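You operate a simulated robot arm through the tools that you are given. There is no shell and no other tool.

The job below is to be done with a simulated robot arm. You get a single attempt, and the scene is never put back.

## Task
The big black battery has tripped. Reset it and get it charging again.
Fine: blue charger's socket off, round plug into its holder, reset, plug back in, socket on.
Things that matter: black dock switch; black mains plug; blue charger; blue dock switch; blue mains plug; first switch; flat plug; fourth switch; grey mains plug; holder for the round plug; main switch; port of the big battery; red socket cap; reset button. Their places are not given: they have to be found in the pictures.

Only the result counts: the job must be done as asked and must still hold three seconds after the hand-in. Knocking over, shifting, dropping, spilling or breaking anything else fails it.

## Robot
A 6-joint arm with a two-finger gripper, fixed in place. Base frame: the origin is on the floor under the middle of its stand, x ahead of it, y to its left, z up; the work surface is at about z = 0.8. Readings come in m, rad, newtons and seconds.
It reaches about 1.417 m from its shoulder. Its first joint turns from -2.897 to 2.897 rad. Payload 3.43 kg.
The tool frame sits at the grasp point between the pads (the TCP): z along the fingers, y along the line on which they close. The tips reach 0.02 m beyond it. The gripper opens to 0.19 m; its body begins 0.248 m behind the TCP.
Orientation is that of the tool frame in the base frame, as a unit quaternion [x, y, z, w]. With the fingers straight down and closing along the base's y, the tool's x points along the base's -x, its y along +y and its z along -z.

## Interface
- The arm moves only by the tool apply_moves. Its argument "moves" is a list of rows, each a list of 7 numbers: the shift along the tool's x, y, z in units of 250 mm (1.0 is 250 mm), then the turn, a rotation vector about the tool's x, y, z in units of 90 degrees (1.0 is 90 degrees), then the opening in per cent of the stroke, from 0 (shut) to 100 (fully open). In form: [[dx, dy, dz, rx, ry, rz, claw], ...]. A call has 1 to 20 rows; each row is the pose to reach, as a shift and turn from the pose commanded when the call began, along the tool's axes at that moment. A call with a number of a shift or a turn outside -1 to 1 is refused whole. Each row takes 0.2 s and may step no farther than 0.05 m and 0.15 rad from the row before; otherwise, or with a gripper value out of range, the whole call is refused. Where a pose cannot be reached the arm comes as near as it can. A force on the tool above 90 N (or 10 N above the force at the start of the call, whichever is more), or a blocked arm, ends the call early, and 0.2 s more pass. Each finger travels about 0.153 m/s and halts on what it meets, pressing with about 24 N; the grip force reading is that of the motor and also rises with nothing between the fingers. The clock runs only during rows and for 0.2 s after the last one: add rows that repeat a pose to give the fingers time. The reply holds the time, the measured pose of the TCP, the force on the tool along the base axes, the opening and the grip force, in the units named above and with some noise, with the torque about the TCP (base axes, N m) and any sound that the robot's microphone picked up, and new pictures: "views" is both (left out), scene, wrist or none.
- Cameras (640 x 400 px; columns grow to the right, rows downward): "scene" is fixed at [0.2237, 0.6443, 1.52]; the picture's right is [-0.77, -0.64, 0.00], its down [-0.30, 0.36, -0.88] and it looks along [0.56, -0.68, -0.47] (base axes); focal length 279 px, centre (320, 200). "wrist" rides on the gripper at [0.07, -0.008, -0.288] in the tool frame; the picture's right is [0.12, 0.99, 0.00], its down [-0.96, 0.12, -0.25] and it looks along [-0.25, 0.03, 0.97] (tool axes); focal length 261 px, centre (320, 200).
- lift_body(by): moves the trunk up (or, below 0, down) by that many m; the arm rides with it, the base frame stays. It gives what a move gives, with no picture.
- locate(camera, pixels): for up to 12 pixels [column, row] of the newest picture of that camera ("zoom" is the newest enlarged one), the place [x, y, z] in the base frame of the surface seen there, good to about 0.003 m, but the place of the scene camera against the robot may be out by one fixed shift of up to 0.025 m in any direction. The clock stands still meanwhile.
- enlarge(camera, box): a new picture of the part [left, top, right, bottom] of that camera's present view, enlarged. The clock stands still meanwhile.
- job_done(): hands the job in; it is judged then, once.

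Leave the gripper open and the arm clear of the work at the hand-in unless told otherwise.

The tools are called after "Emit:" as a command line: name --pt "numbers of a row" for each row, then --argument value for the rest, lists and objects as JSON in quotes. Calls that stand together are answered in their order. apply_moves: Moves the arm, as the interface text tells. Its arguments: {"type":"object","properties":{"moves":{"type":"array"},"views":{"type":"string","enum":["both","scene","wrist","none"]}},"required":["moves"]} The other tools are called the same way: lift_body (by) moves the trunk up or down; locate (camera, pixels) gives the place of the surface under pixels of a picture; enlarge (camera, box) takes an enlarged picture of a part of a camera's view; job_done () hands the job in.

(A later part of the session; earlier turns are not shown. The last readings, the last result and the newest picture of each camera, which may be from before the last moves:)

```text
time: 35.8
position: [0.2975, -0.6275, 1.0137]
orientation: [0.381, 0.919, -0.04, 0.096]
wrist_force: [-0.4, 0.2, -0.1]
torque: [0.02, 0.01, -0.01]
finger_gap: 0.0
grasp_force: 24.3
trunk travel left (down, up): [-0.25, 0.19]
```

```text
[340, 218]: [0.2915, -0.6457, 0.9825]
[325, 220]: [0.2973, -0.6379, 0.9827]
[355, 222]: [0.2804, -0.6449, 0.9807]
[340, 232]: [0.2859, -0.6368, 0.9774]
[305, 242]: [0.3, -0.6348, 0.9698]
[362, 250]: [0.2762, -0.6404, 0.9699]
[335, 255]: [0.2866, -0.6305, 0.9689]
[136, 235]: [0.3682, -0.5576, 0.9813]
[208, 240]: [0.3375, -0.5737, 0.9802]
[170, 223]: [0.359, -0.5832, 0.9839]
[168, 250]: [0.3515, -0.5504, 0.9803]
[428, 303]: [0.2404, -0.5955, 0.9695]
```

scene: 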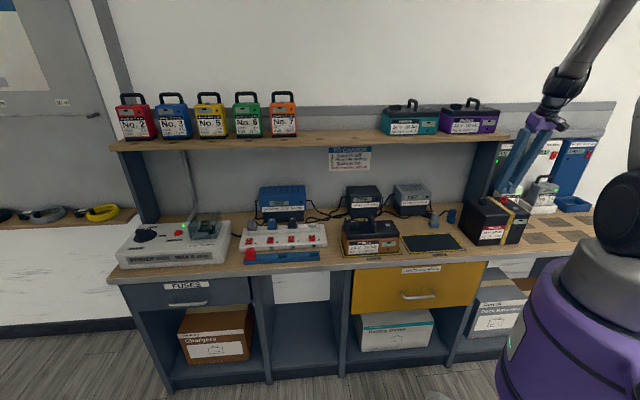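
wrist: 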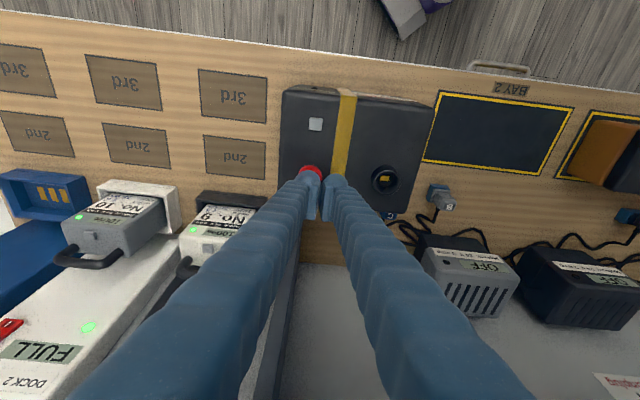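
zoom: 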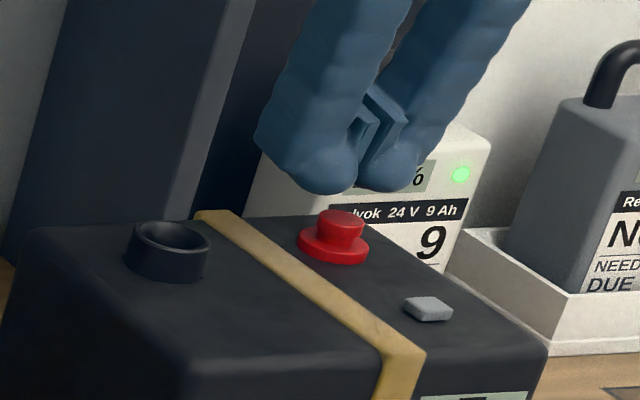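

Both cameras agree on the button at about (0.287,−0.6385). The −s tip is above it. Pressing down slowly.

Emit:
apply_moves --pt "0.0125 0 0.0587 0 0 0 0" --pt "0.0166 0 0.0782 0 0 0 0" --pt "0.0191 0 0.09 0 0 0 0" --pt "0.0208 0 0.0978 0 0 0 0" --pt "0.0225 0 0.1056 0 0 0 0" --views "both"

Emit:
enlarge --camera "scene" --box '[457, 170, 537, 250]'

```text
time: 37.0
position: [0.2978, -0.6289, 0.9851]
orientation: [0.38, 0.919, -0.04, 0.097]
wrist_force: [-0.1, -0.4, 2.6]
torque: [0.01, 0.03, -0.02]
finger_gap: 0.0002
grasp_force: 24.0
trunk travel left (down, up): [-0.25, 0.19]
```

scene: 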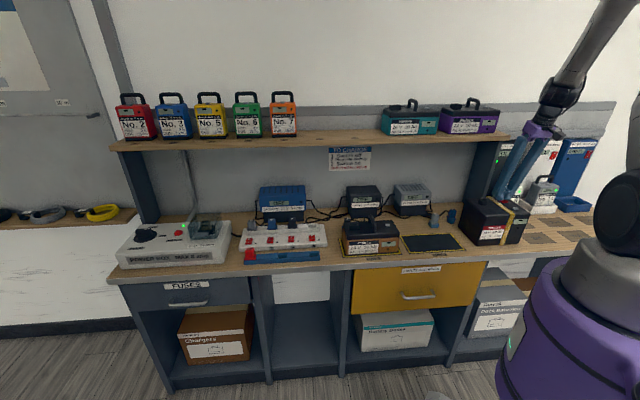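
wrist: 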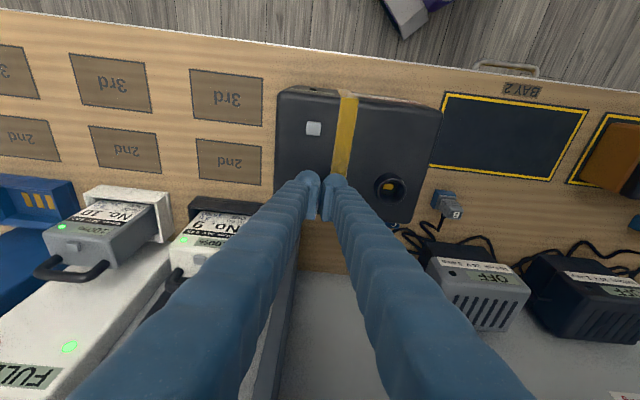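

```text
5.00 times, centred on (497, 210) of scene
```

zoom: 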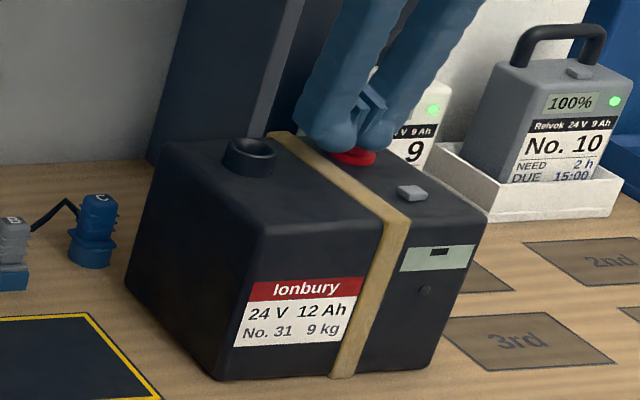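

Contact (2.6 N), the button is going down. Pressing a few mm more.

Emit:
apply_moves --pt "0.0017 0 0.0078 0 0 0 0" --pt "0.0033 0 0.0156 0 0 0 0" --pt "0.005 0 0.0235 0 0 0 0" --pt "0.005 0 0.0235 0 0 0 0" --views "scene"

Emit:
enlarge --camera "scene" --box '[457, 170, 537, 250]'

```text
time: 38.0
position: [0.2977, -0.6284, 0.98]
orientation: [0.381, 0.919, -0.04, 0.097]
wrist_force: [-0.6, -1.0, 6.9]
torque: [-0.05, 0.11, 0.04]
finger_gap: 0.0
grasp_force: 23.9
trunk travel left (down, up): [-0.25, 0.19]
```

scene: 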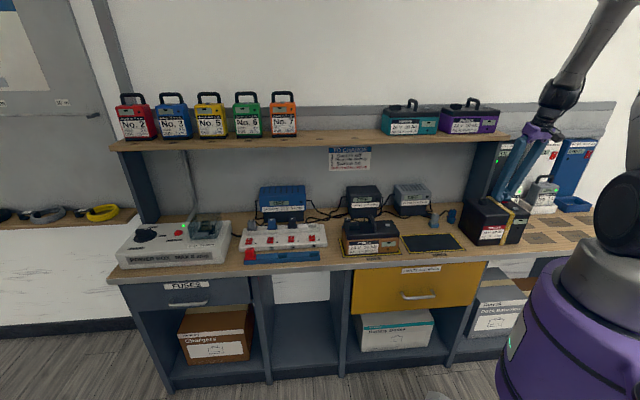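

```text
5.00 times, centred on (497, 210) of scene
```

zoom: 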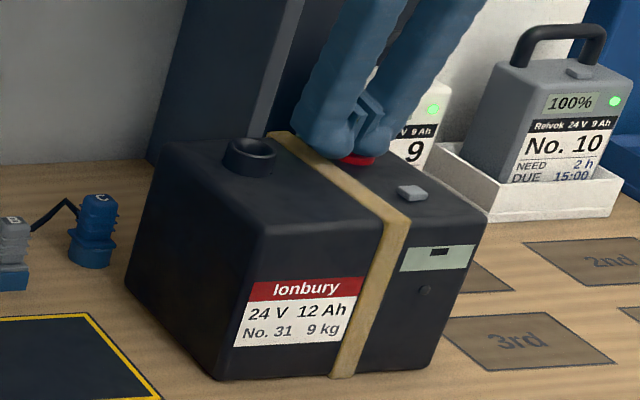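

Spring force is rising linearly (6.9 N), no click yet. Pressing further, gradually.

Emit:
apply_moves --pt "0.0013 0 0.006 0 0 0 0" --pt "0.0025 0 0.0117 0 0 0 0" --pt "0.0033 0 0.0156 0 0 0 0" --pt "0.0033 0 0.0156 0 0 0 0" --views "both"

Emit:
enlarge --camera "scene" --box '[457, 170, 537, 250]'

Emit:
enlarge --camera "wrist" --box '[250, 110, 390, 230]'

```text
time: 39.0
position: [0.2984, -0.6276, 0.9765]
orientation: [0.381, 0.919, -0.041, 0.097]
wrist_force: [1.3, -2.7, 21.1]
torque: [-0.11, 0.25, 0.06]
finger_gap: 0.0
grasp_force: 24.0
trunk travel left (down, up): [-0.25, 0.19]
```

scene: 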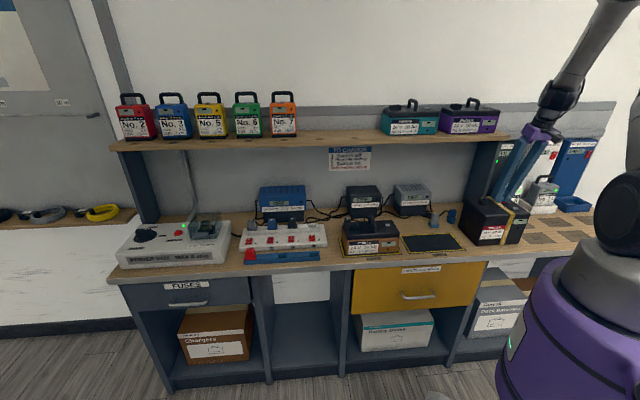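
wrist: 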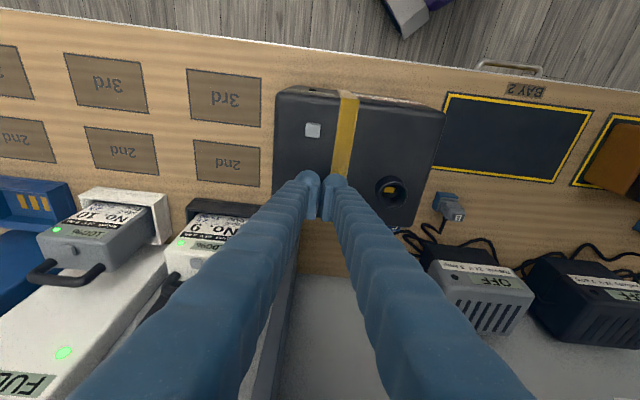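

```text
5.00 times, centred on (497, 210) of scene
```

zoom: 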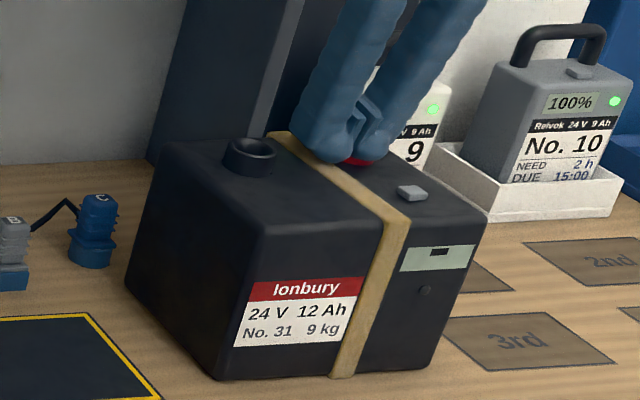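

```text
3.33 times, centred on (320, 170) of wrist
```

zoom: 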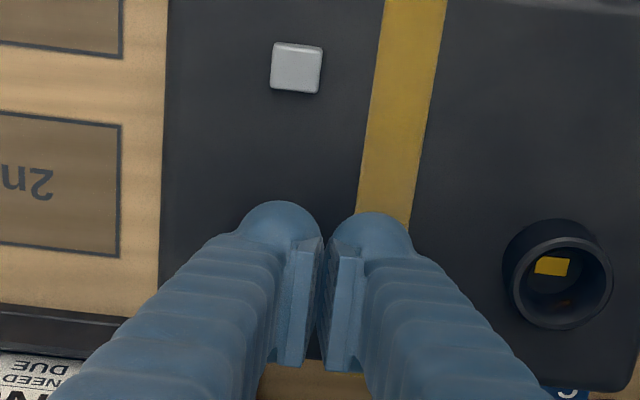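

The force rose sharply to 21 N, so the button is at its stop. Looking at the battery's display.

Emit:
enlarge --camera "scene" --box '[500, 210, 530, 235]'

```text
16.00 times, centred on (515, 222) of scene
```

zoom: 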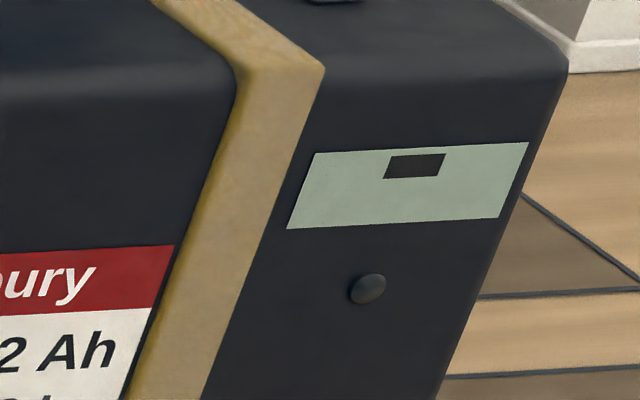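

Holding the press briefly, then lifting off.

Emit:
apply_moves --pt "0 0 0 0 0 0 0" --pt "0 0 0 0 0 0 0" --pt "-0.005 0 -0.0235 0 0 0 0" --pt "-0.0166 0 -0.0782 0 0 0 0" --pt "-0.0374 0 -0.176 0 0 0 0" --pt "-0.0624 0 -0.2934 0 0 0 0" --views "both"

Emit:
enlarge --camera "scene" --box '[437, 170, 537, 250]'

```text
time: 40.4
position: [0.2979, -0.627, 1.0515]
orientation: [0.38, 0.919, -0.04, 0.096]
wrist_force: [0.0, -0.6, 0.4]
torque: [-0.02, 0.02, -0.02]
finger_gap: 0.0
grasp_force: 23.8
trunk travel left (down, up): [-0.25, 0.19]
```

scene: 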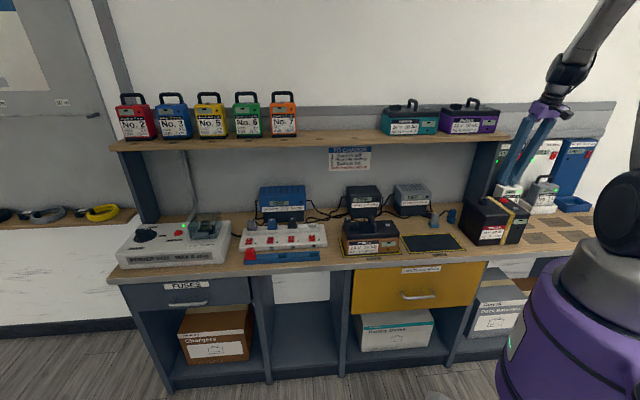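
wrist: 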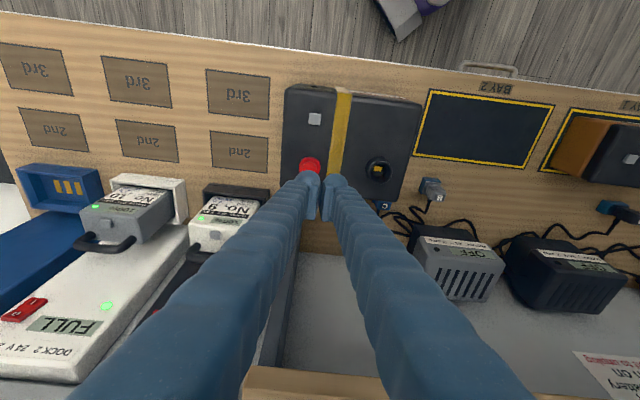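

```text
5.00 times, centred on (487, 210) of scene
```

zoom: 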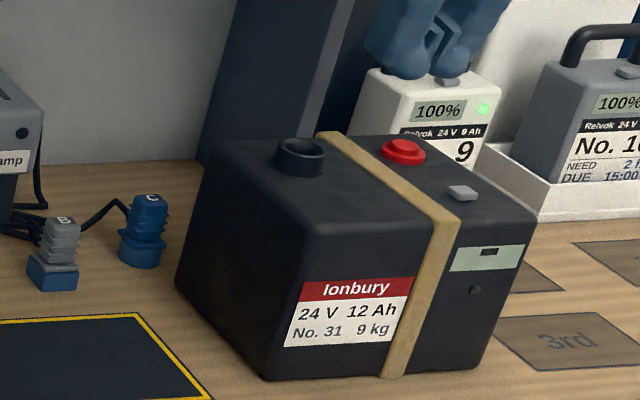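

The red button now stays down: it latched, so the trip is reset. Next: back to the holder with the gripper opened, by the reverse path, stopping above the plug to check.

Emit:
apply_moves --pt "-0.0017 0.1824 -0.0078 0 0 0 10" --pt "-0.0017 0.3624 -0.0078 0 0 0 20" --pt "-0.0017 0.5424 -0.0078 0 0 0 28" --pt "-0.1499 0.5424 0.0642 0 0 0 28" --pt "-0.2548 0.5424 0.1479 0 0 0 28" --pt "-0.3122 0.5424 0.2624 0 0 0 28" --pt "-0.2872 0.5424 0.3798 0 0 0 28" --pt "-0.2623 0.5424 0.4971 0 0 0 28" --pt "-0.2373 0.5424 0.6145 0 0 0 28" --pt "-0.2373 0.5424 0.6145 0 0 0 28" --views "both"

Emit:
enlarge --camera "scene" --box '[427, 170, 507, 230]'

Emit:
enlarge --camera "wrist" --box '[265, 120, 375, 230]'

```text
time: 42.6
position: [0.457, -0.5949, 0.9112]
orientation: [0.382, 0.918, -0.04, 0.096]
wrist_force: [0.4, -0.2, 0.4]
torque: [0.03, -0.05, 0.04]
finger_gap: 0.0532
grasp_force: 0.2
trunk travel left (down, up): [-0.25, 0.19]
```

scene: 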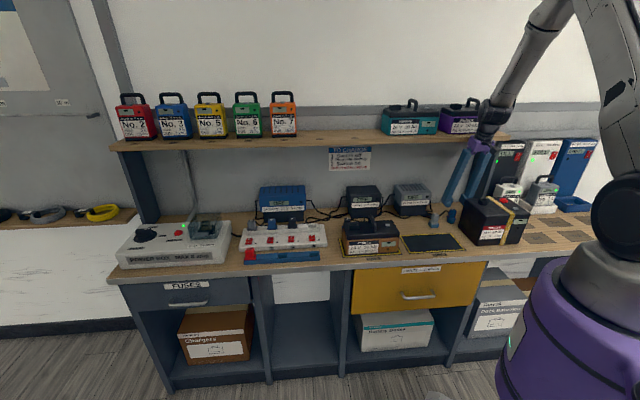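
wrist: 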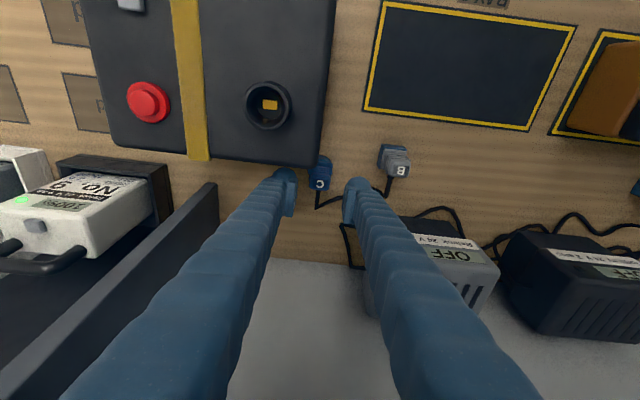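

```text
6.67 times, centred on (467, 200) of scene
```

zoom: 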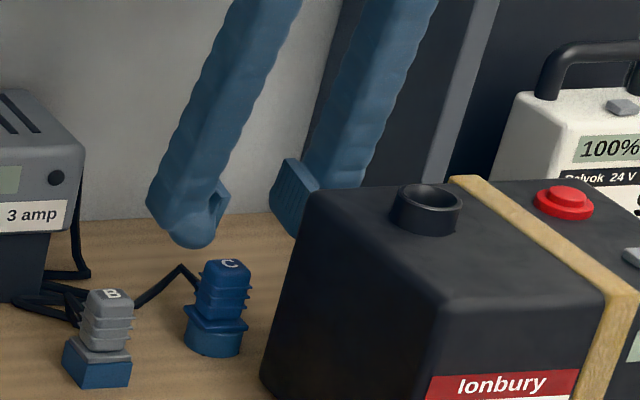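

```text
3.64 times, centred on (320, 175) of wrist
```

zoom: 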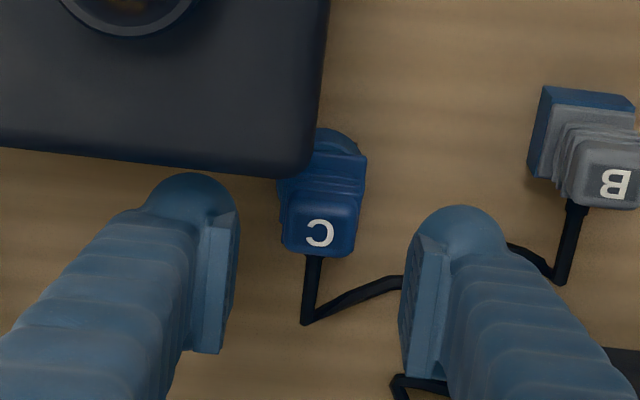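

Plug C is centred between the fingers. Lowering the last 60 mm and gripping.

Emit:
apply_moves --pt "0.0125 0 0.0587 0 0 0 28" --pt "0.025 0 0.1174 0 0 0 28" --pt "0.0374 0 0.176 0 0 0 28" --pt "0.0499 0 0.2347 0 0 0 28" --pt "0.0499 0 0.2347 0 0 0 28" --views "both"

Emit:
enlarge --camera "scene" --box '[427, 170, 507, 230]'

Emit:
enlarge --camera "wrist" --box '[265, 120, 375, 230]'

```text
time: 43.8
position: [0.4566, -0.595, 0.8515]
orientation: [0.381, 0.919, -0.04, 0.096]
wrist_force: [0.0, -0.4, -0.3]
torque: [0.04, -0.03, 0.01]
finger_gap: 0.0532
grasp_force: 0.0
trunk travel left (down, up): [-0.25, 0.19]
```

scene: 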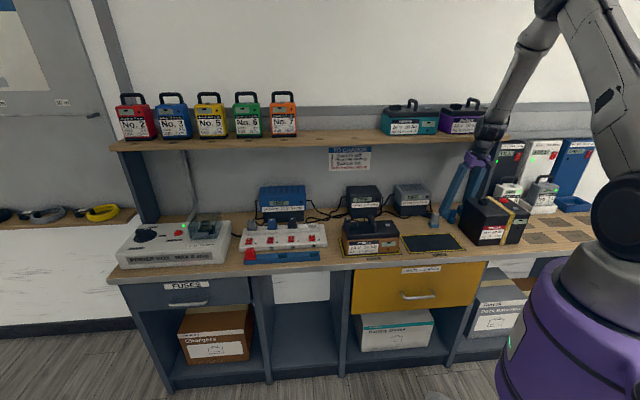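
wrist: 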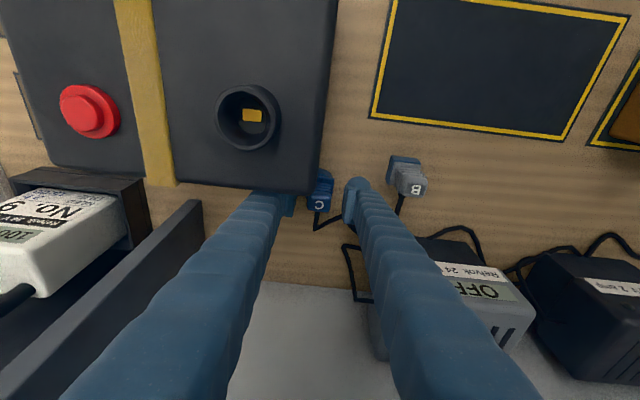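

```text
6.67 times, centred on (467, 200) of scene
```

zoom: 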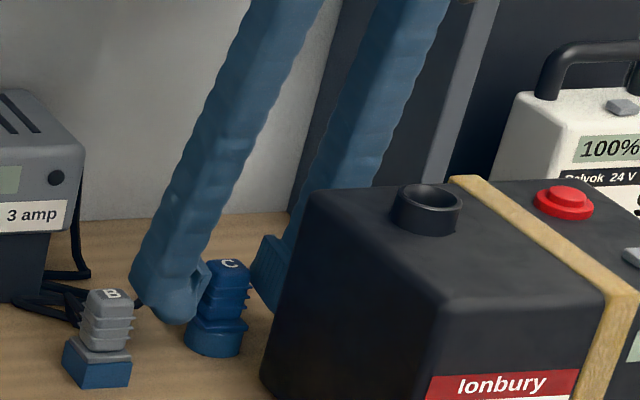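

```text
3.64 times, centred on (320, 175) of wrist
```

zoom: 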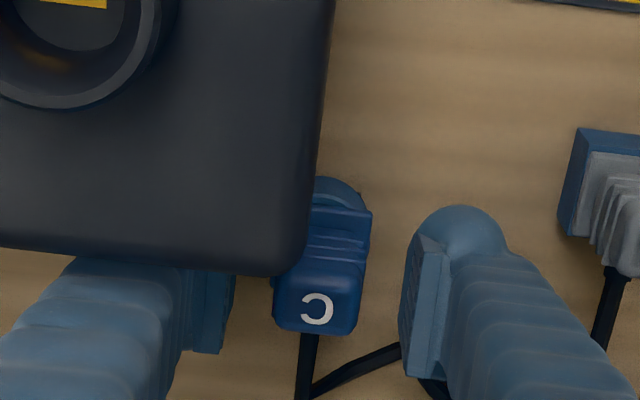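

In place with no contact. Closing on the plug.

Emit:
apply_moves --pt "0 0 0 0 0 0 15" --pt "0 0 0 0 0 0 0" --pt "0 0 0 0 0 0 0" --pt "0 0 0 0 0 0 0" --views "none"

Emit:
apply_moves --pt "-0.0083 0 -0.0391 0 0 0 0" --pt "-0.0166 0 -0.0782 0 0 0 0" --pt "-0.0333 0 -0.1565 0 0 0 0" --pt "-0.0499 0 -0.2347 0 0 0 0" --pt "-0.0649 0 -0.3051 0 0 0 0" --views "both"

Emit:
enlarge --camera "scene" --box '[427, 170, 507, 230]'

Emit:
enlarge --camera "wrist" --box '[265, 120, 375, 230]'

```text
time: 44.8
position: [0.4567, -0.5959, 0.852]
orientation: [0.38, 0.919, -0.04, 0.097]
wrist_force: [-0.2, -0.8, 2.6]
torque: [-0.04, 0.01, 0.01]
finger_gap: 0.0249
grasp_force: 23.9
trunk travel left (down, up): [-0.25, 0.19]
```

```text
time: 46.0
position: [0.4552, -0.5955, 0.9304]
orientation: [0.381, 0.919, -0.04, 0.096]
wrist_force: [-0.1, 0.2, 0.0]
torque: [-0.04, -0.01, 0.01]
finger_gap: 0.0248
grasp_force: 24.2
trunk travel left (down, up): [-0.25, 0.19]
```

scene: 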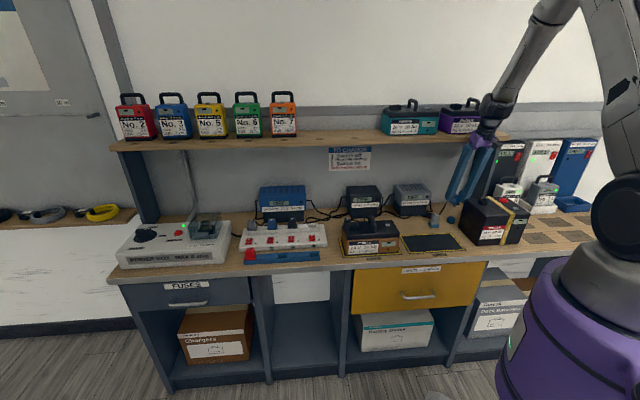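
wrist: 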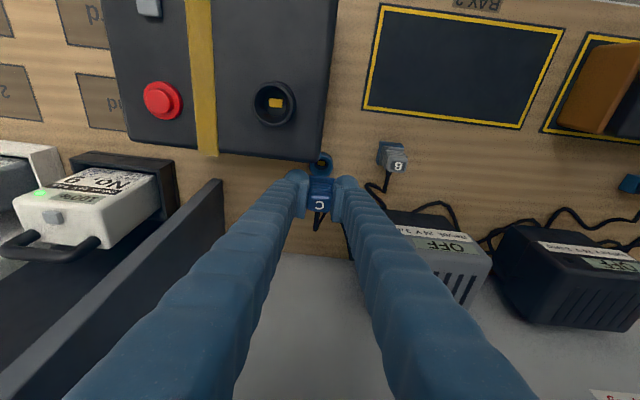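

```text
6.67 times, centred on (467, 200) of scene
```

zoom: 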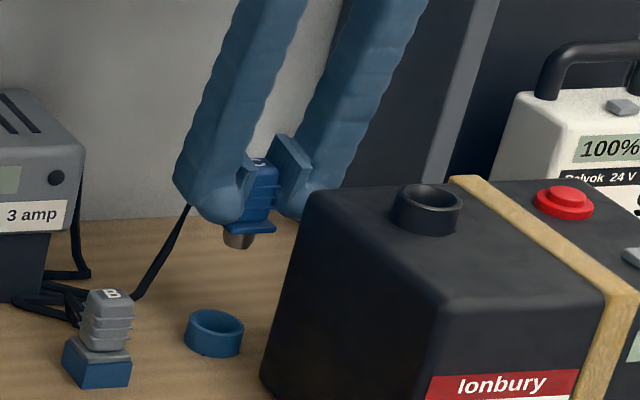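

```text
3.64 times, centred on (320, 175) of wrist
```

zoom: 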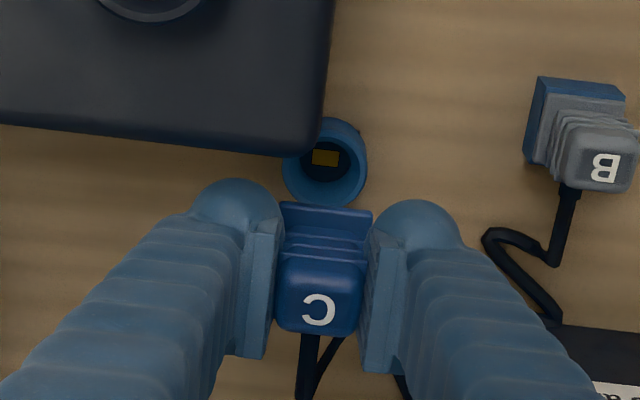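

Plug in hand again. Returning over the battery to a point 40 mm above the port by the reverse path.

Emit:
apply_moves --pt "-0.025 0 -0.1174 0 0 0 0" --pt "-0.0499 0 -0.2347 0 0 0 0" --pt "-0.0771 0 -0.3626 0 0 0 0" --pt "-0.0128 0 -0.4581 0 0 0 0" --pt "0.1046 0 -0.4831 0 0 0 0" --pt "0.2219 -0.0976 -0.508 0 0 0 0" --pt "0.3003 -0.1956 -0.5245 0 0 0 0" --pt "0.3003 -0.1956 -0.5245 0 0 0 0" --views "both"

Emit:
enlarge --camera "scene" --box '[447, 160, 527, 230]'

Emit:
enlarge --camera "wrist" --box '[265, 120, 375, 230]'

```text
time: 47.8
position: [0.3507, -0.5582, 1.0432]
orientation: [0.38, 0.919, -0.039, 0.095]
wrist_force: [-0.1, 0.1, 0.1]
torque: [0.0, 0.01, -0.03]
finger_gap: 0.0246
grasp_force: 24.2
trunk travel left (down, up): [-0.25, 0.19]
```

scene: 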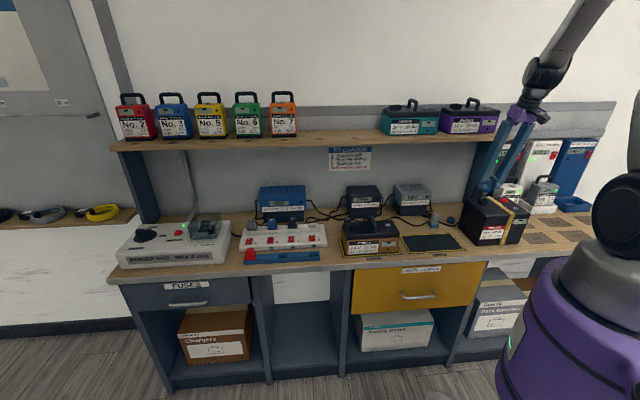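
wrist: 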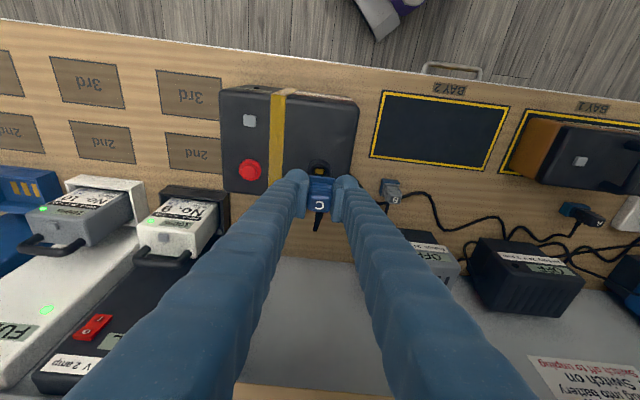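

```text
5.71 times, centred on (487, 195) of scene
```

zoom: 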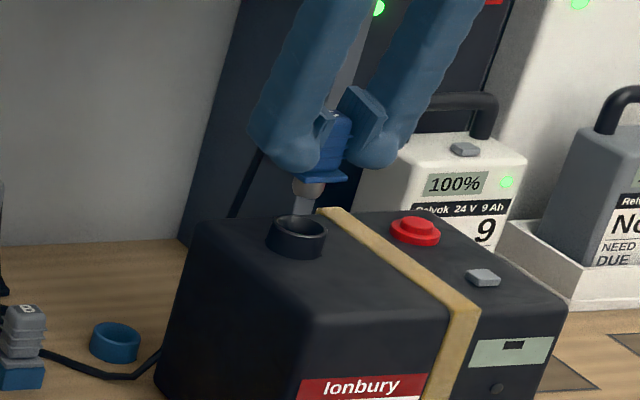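

```text
3.64 times, centred on (320, 175) of wrist
```

zoom: 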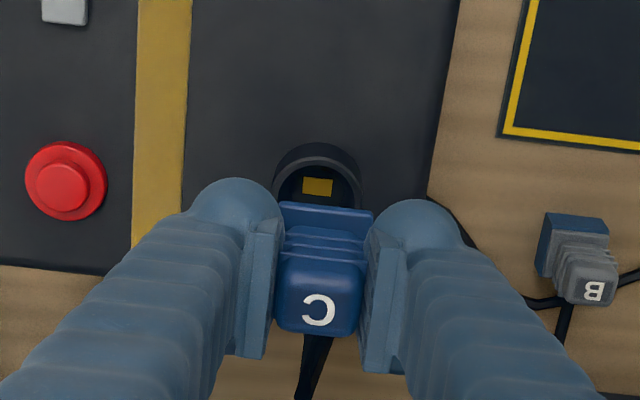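

The view matches the one after pulling it out, so alignment is right. Lowering the plug into the port slowly.

Emit:
apply_moves --pt "0.0125 0 0.0587 0 0 0 0" --pt "0.0183 0 0.0861 0 0 0 0" --pt "0.0241 0 0.1134 0 0 0 0" --pt "0.0291 0 0.1369 0 0 0 0" --pt "0.0324 0 0.1526 0 0 0 0" --pt "0.0333 0 0.1565 0 0 0 0" --views "both"

Emit:
enlarge --camera "scene" --box '[447, 160, 527, 230]'

Emit:
enlarge --camera "wrist" --box '[265, 120, 375, 230]'

```text
time: 49.2
position: [0.3503, -0.561, 1.0021]
orientation: [0.381, 0.919, -0.04, 0.097]
wrist_force: [-9.2, -1.6, 2.3]
torque: [-0.06, 0.31, 0.0]
finger_gap: 0.0249
grasp_force: 23.9
trunk travel left (down, up): [-0.25, 0.19]
```

scene: 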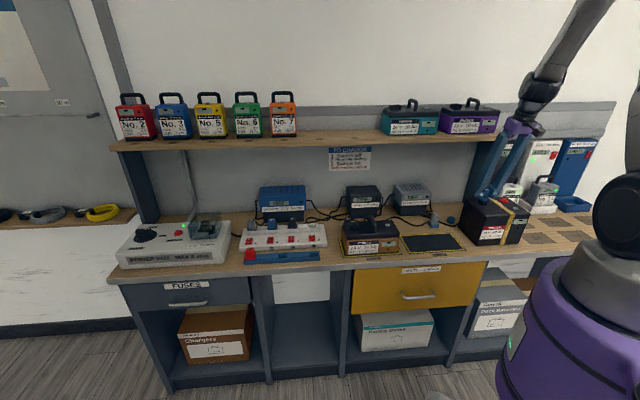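
wrist: 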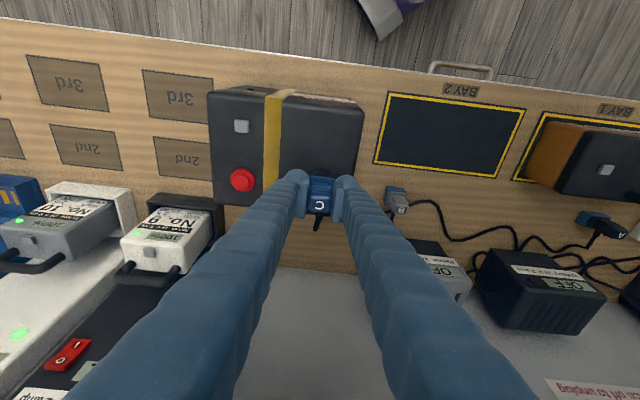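

```text
5.71 times, centred on (487, 195) of scene
```

zoom: 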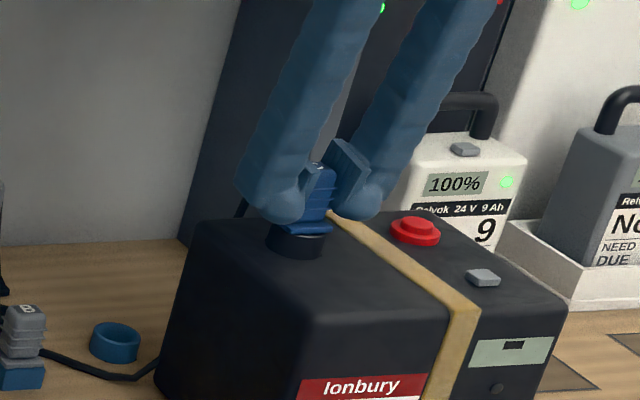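

```text
3.64 times, centred on (320, 175) of wrist
```

zoom: 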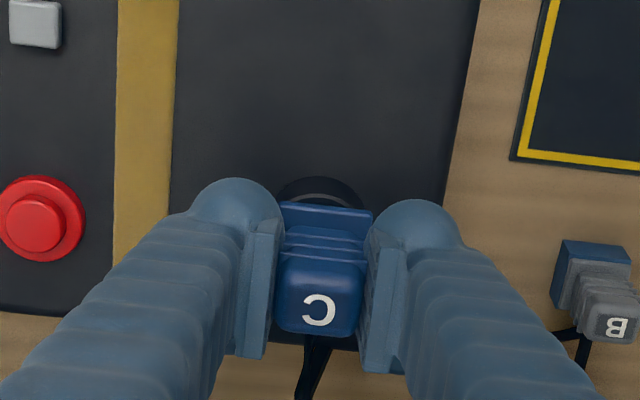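

The plug is at the seated height (1.002) with some sideways force (−9 N in x). I'll ease 1 mm sideways and push down a little more to be sure it bottoms.

Emit:
apply_moves --pt "0.0028 -0.0028 -0.0006 0 0 0 0" --pt "0.0036 -0.0028 0.0033 0 0 0 0" --pt "0.0045 -0.0028 0.0072 0 0 0 0" --pt "0.0053 -0.0028 0.0111 0 0 0 0" --pt "0.0053 -0.0028 0.0111 0 0 0 0" --views "scene"

Emit:
enlarge --camera "scene" --box '[467, 180, 507, 210]'

```text
time: 50.4
position: [0.3495, -0.5602, 1.0013]
orientation: [0.381, 0.919, -0.041, 0.097]
wrist_force: [-5.9, -3.1, 25.7]
torque: [-0.17, 0.03, 0.01]
finger_gap: 0.0246
grasp_force: 23.9
trunk travel left (down, up): [-0.25, 0.19]
```

scene: 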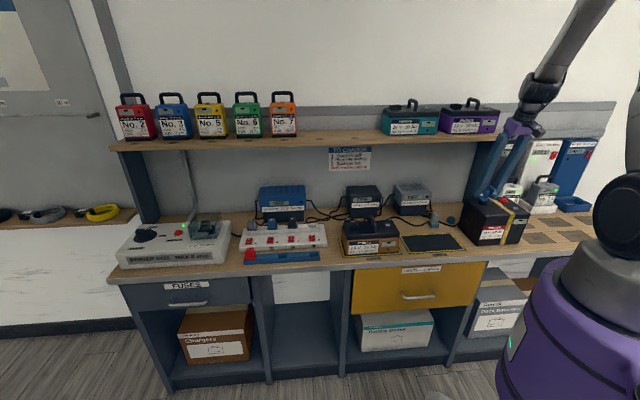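

```text
13.33 times, centred on (487, 195) of scene
```

zoom: 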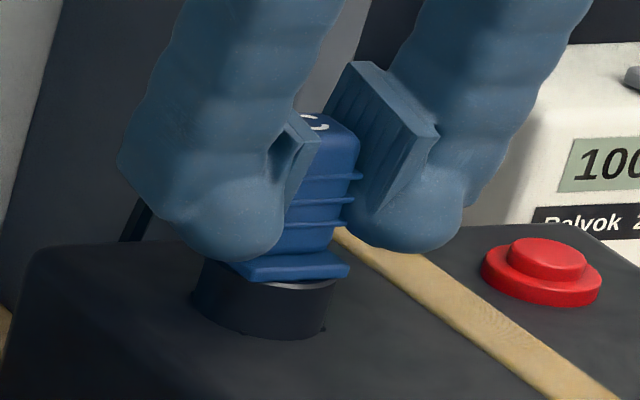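

Bottomed firmly at 25.7 N. Relaxing the push and releasing the plug.

Emit:
apply_moves --pt "-0.002 0 -0.0095 0 0 0 0" --pt "-0.002 0 -0.0095 0 0 0 15" --pt "-0.002 0 -0.0095 0 0 0 28" --pt "-0.002 0 -0.0095 0 0 0 28" --pt "-0.002 0 -0.0095 0 0 0 28" --views "both"

Emit:
enlarge --camera "scene" --box '[467, 180, 507, 210]'

Emit:
enlarge --camera "wrist" --box '[265, 120, 375, 230]'

```text
time: 51.6
position: [0.3512, -0.5583, 1.0016]
orientation: [0.382, 0.918, -0.04, 0.096]
wrist_force: [0.7, 0.4, 0.3]
torque: [0.0, -0.01, 0.01]
finger_gap: 0.0532
grasp_force: 0.0
trunk travel left (down, up): [-0.25, 0.19]
```

scene: 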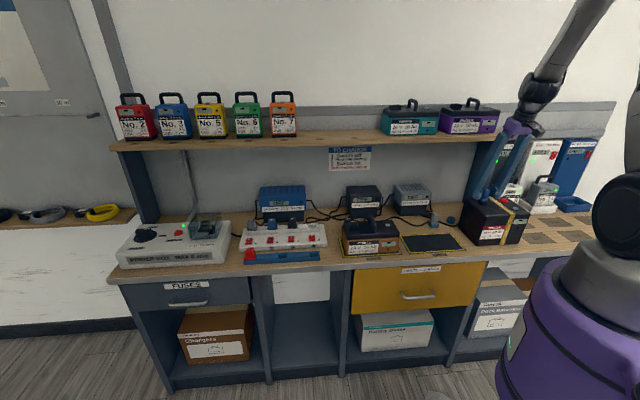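
wrist: 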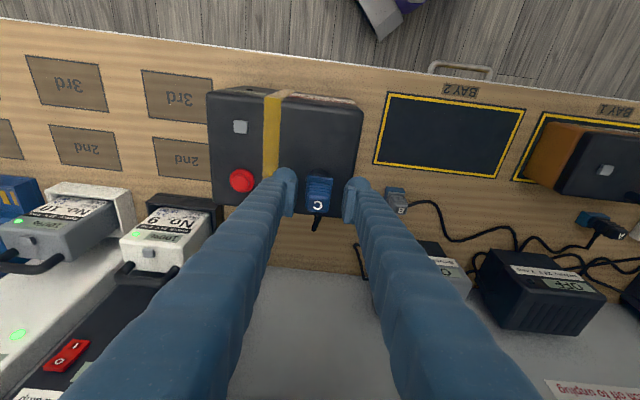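

```text
13.33 times, centred on (487, 195) of scene
```

zoom: 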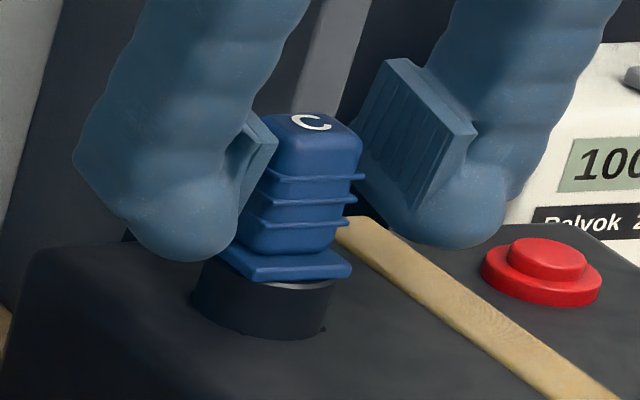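

```text
3.64 times, centred on (320, 175) of wrist
```

zoom: 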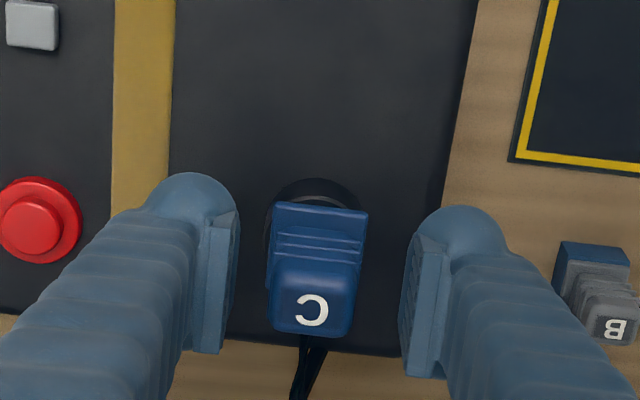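

The plug is seated exactly as at the start. Rising straight up, straightening the hand to vertical.

Emit:
apply_moves --pt "-0.0125 0 -0.0587 0 0 0 28" --pt "-0.025 0 -0.1174 0 0 0 28" --pt "-0.0499 0 -0.2347 0 0 0 28" --pt "-0.0749 0 -0.3521 0 0.05 0 28" --pt "-0.0998 0 -0.4694 0 0.1 0 28" --pt "-0.1248 0 -0.5868 0 0.1326 0 20" --pt "-0.1248 0 -0.5868 0 0.1326 0 10" --views "both"

Emit:
enlarge --camera "scene" --box '[447, 170, 537, 240]'

```text
time: 53.2
position: [0.3509, -0.5599, 1.1532]
orientation: [0.382, 0.924, 0.0, 0.0]
wrist_force: [-0.1, -0.4, -0.4]
torque: [0.0, 0.01, 0.0]
finger_gap: 0.0193
grasp_force: 0.0
trunk travel left (down, up): [-0.25, 0.19]
```

scene: 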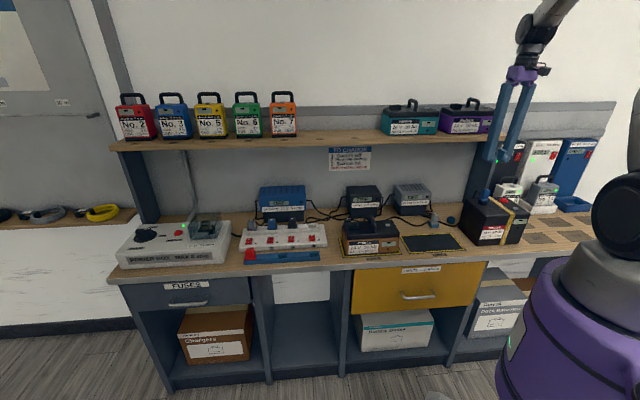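
wrist: 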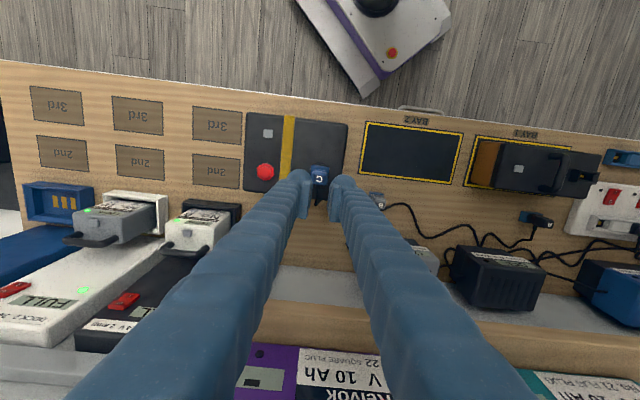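

```text
5.71 times, centred on (492, 205) of scene
```

zoom: 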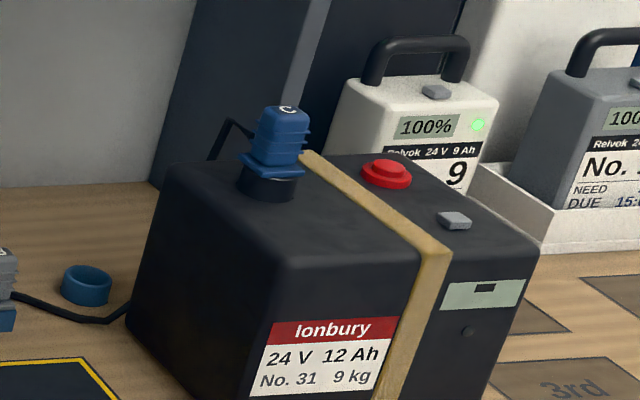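

Plug restored, button in. Now travelling back to the strip, gripper shut.

Emit:
apply_moves --pt "0.02 0.16 0 0 0 0 0" --pt "0.04 0.33 0 0 0 0 0" --pt "0.068 0.5 0 0 0 0 0" --pt "0.068 0.67 0 0 0 0 0" --pt "0.068 0.84 0 0 0 0 0" --pt "0.068 1.0 0 0 0 0 0" --views "none"

Emit:
apply_moves --pt "0 0.16 0.06 0 0 0 0" --pt "0 0.33 0.12 0 0 0 0" --pt "0 0.5 0.18 0 0 0 0" --pt "0 0.67 0.24 0 0 0 0" --pt "0 0.84 0.3 0 0 0 0" --pt "0 1.0 0.34 0 0 0 0" --views "none"

Emit:
apply_moves --pt "0 0.16 0 0 0 0 0" --pt "0 0.33 0 0 0 0 0" --pt "0 0.5 0 0 0 0 0" --pt "0 0.67 0 0 0 0 0" --pt "0 0.84 0 0 0 0 0" --pt "0 1.0 0 0 0 0 0" --views "both"

```text
time: 54.6
position: [0.5146, -0.3715, 1.1516]
orientation: [0.384, 0.924, 0.0, -0.001]
wrist_force: [0.6, -0.7, -0.2]
torque: [0.02, 0.02, -0.02]
finger_gap: 0.0
grasp_force: 24.0
trunk travel left (down, up): [-0.25, 0.19]
```

```text
time: 56.0
position: [0.6939, -0.1943, 1.0671]
orientation: [0.383, 0.924, -0.001, 0.0]
wrist_force: [0.1, -0.4, -0.7]
torque: [-0.02, 0.04, -0.01]
finger_gap: 0.0002
grasp_force: 23.9
trunk travel left (down, up): [-0.25, 0.19]
```

```text
time: 57.4
position: [0.8699, -0.0176, 1.0666]
orientation: [0.383, 0.924, -0.001, 0.001]
wrist_force: [-0.3, 0.9, -0.3]
torque: [-0.05, 0.05, 0.0]
finger_gap: 0.0002
grasp_force: 24.0
trunk travel left (down, up): [-0.25, 0.19]
```

scene: 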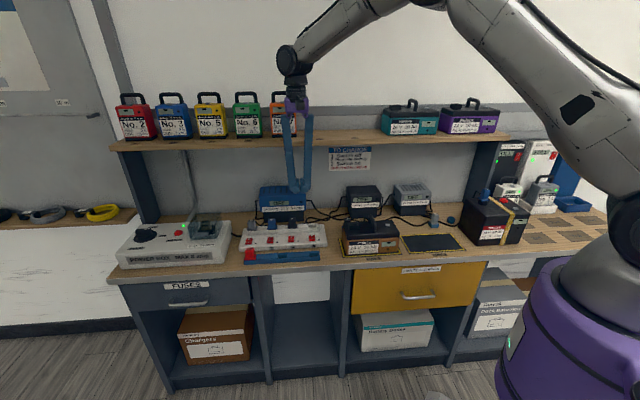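
wrist: 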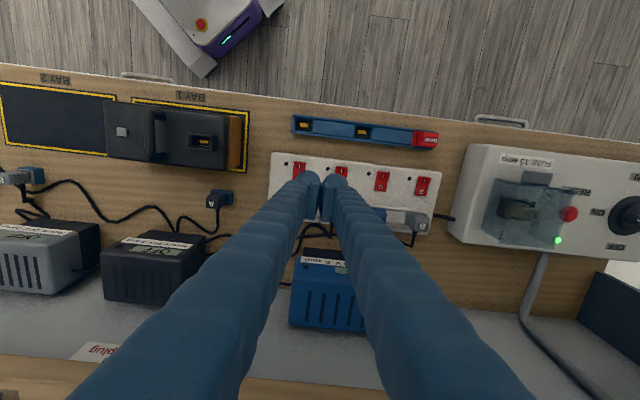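

Over the strip again. Zooming on switch 2 at (382,180).

Emit:
enlarge --camera "wrist" --box '[352, 155, 412, 205]'

Emit:
locate --camera "zoom" --pixels '[[320, 140], [320, 160], [290, 150], [350, 150], [320, 200], [310, 240], [320, 120], [200, 160], [420, 240]]'

```text
8.00 times, centred on (382, 180) of wrist
```

zoom: 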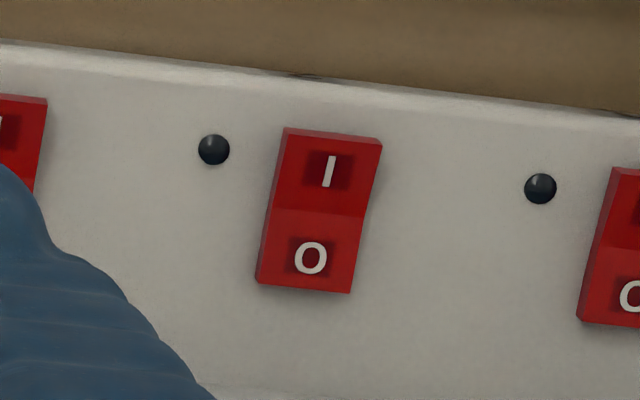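

```text
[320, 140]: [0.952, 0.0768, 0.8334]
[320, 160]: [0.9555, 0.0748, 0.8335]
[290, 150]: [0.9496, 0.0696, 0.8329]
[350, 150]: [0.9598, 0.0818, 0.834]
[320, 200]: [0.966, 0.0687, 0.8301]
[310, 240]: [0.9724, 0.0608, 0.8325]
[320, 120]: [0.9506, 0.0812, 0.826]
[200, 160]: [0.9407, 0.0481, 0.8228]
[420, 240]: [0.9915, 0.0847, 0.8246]
```

I half of switch 2 centre at about (0.956,0.077,0.834). Moving the −s finger tip above it and down to 16 mm above.

Emit:
apply_moves --pt "0.01 0.19 0 0 0 0 0" --pt "0.0224 0.38 0 0 0 0 0" --pt "0.0224 0.5764 0 0 0 0 0" --pt "0.0224 0.5764 0.19 0 0 0 0" --pt "0.0224 0.5764 0.38 0 0 0 0" --pt "0.0224 0.5764 0.55 0 0 0 0" --pt "0.0224 0.5764 0.68 0 0 0 0" --pt "0.0224 0.5764 0.786 0 0 0 0" --pt "0.0224 0.5764 0.786 0 0 0 0" --views "both"

Emit:
enlarge --camera "scene" --box '[235, 205, 335, 265]'

Emit:
enlarge --camera "wrist" --box '[270, 140, 380, 220]'

```text
time: 59.4
position: [0.9676, 0.0899, 0.8693]
orientation: [0.383, 0.924, 0.0, 0.0]
wrist_force: [0.0, 0.9, 0.4]
torque: [-0.02, -0.02, 0.01]
finger_gap: 0.0
grasp_force: 24.3
trunk travel left (down, up): [-0.25, 0.19]
```

scene: 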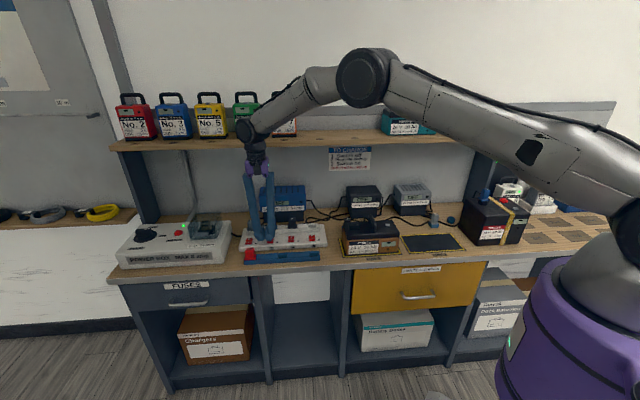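
wrist: 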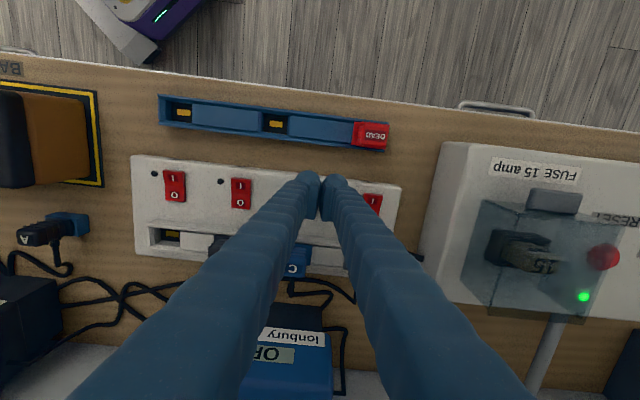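

```text
6.40 times, centred on (285, 235) of scene
```

zoom: 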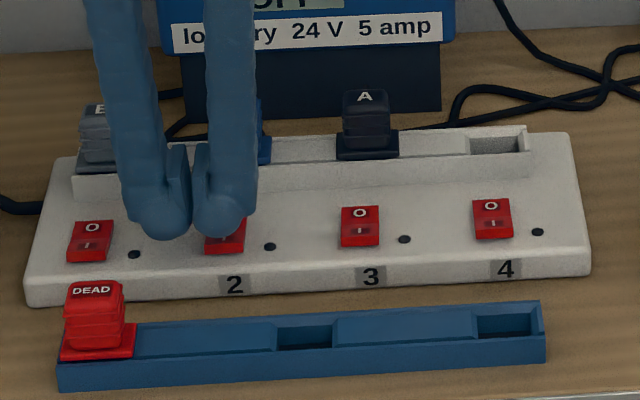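

```text
5.00 times, centred on (325, 180) of wrist
```

zoom: 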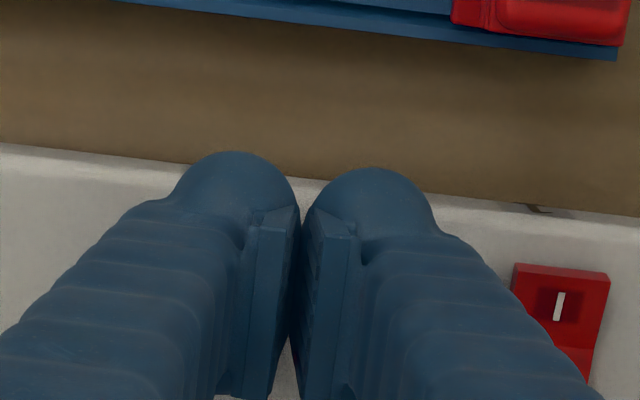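

Tip is above the I half of switch 2. Pressing gently.

Emit:
apply_moves --pt "0 0 0.035 0 0 0 0" --pt "0 0 0.052 0 0 0 0" --pt "0 0 0.062 0 0 0 0" --pt "0 0 0.07 0 0 0 0" --pt "0 0 0.077 0 0 0 0" --views "both"

Emit:
enlarge --camera "scene" --box '[235, 175, 335, 265]'

Emit:
enlarge --camera "scene" --box '[447, 180, 537, 250]'

```text
time: 60.6
position: [0.9683, 0.0883, 0.8519]
orientation: [0.383, 0.924, 0.0, 0.0]
wrist_force: [-1.6, 0.5, 2.4]
torque: [0.0, 0.03, -0.05]
finger_gap: 0.0
grasp_force: 24.2
trunk travel left (down, up): [-0.25, 0.19]
```

scene: 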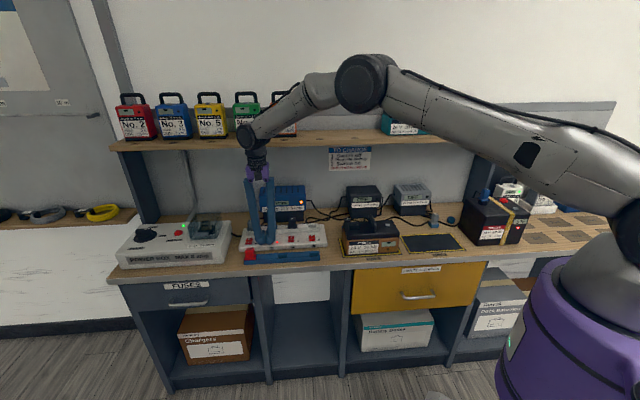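
wrist: 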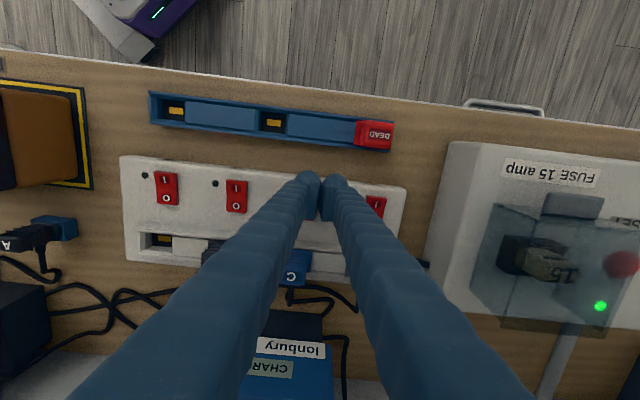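

```text
4.44 times, centred on (285, 220) of scene
```

zoom: 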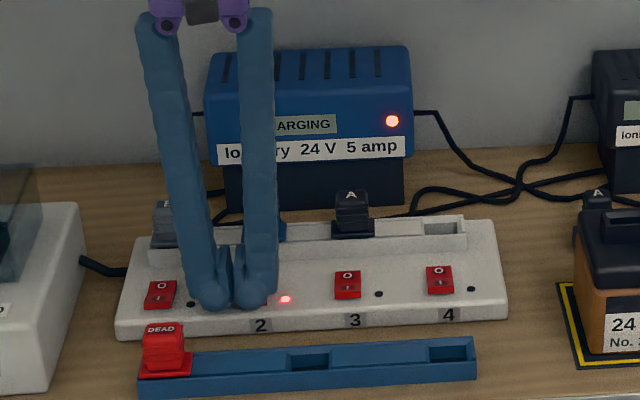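

```text
5.71 times, centred on (492, 215) of scene
```

zoom: 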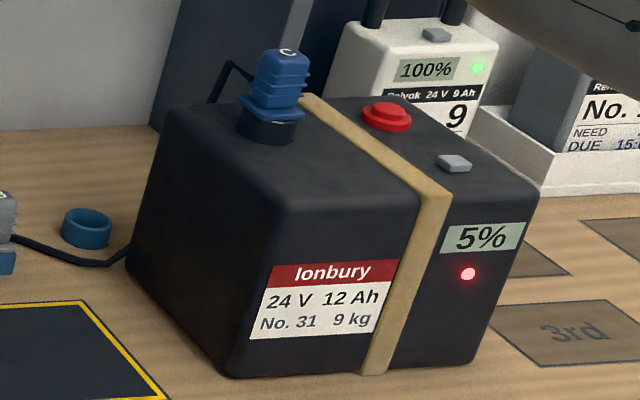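

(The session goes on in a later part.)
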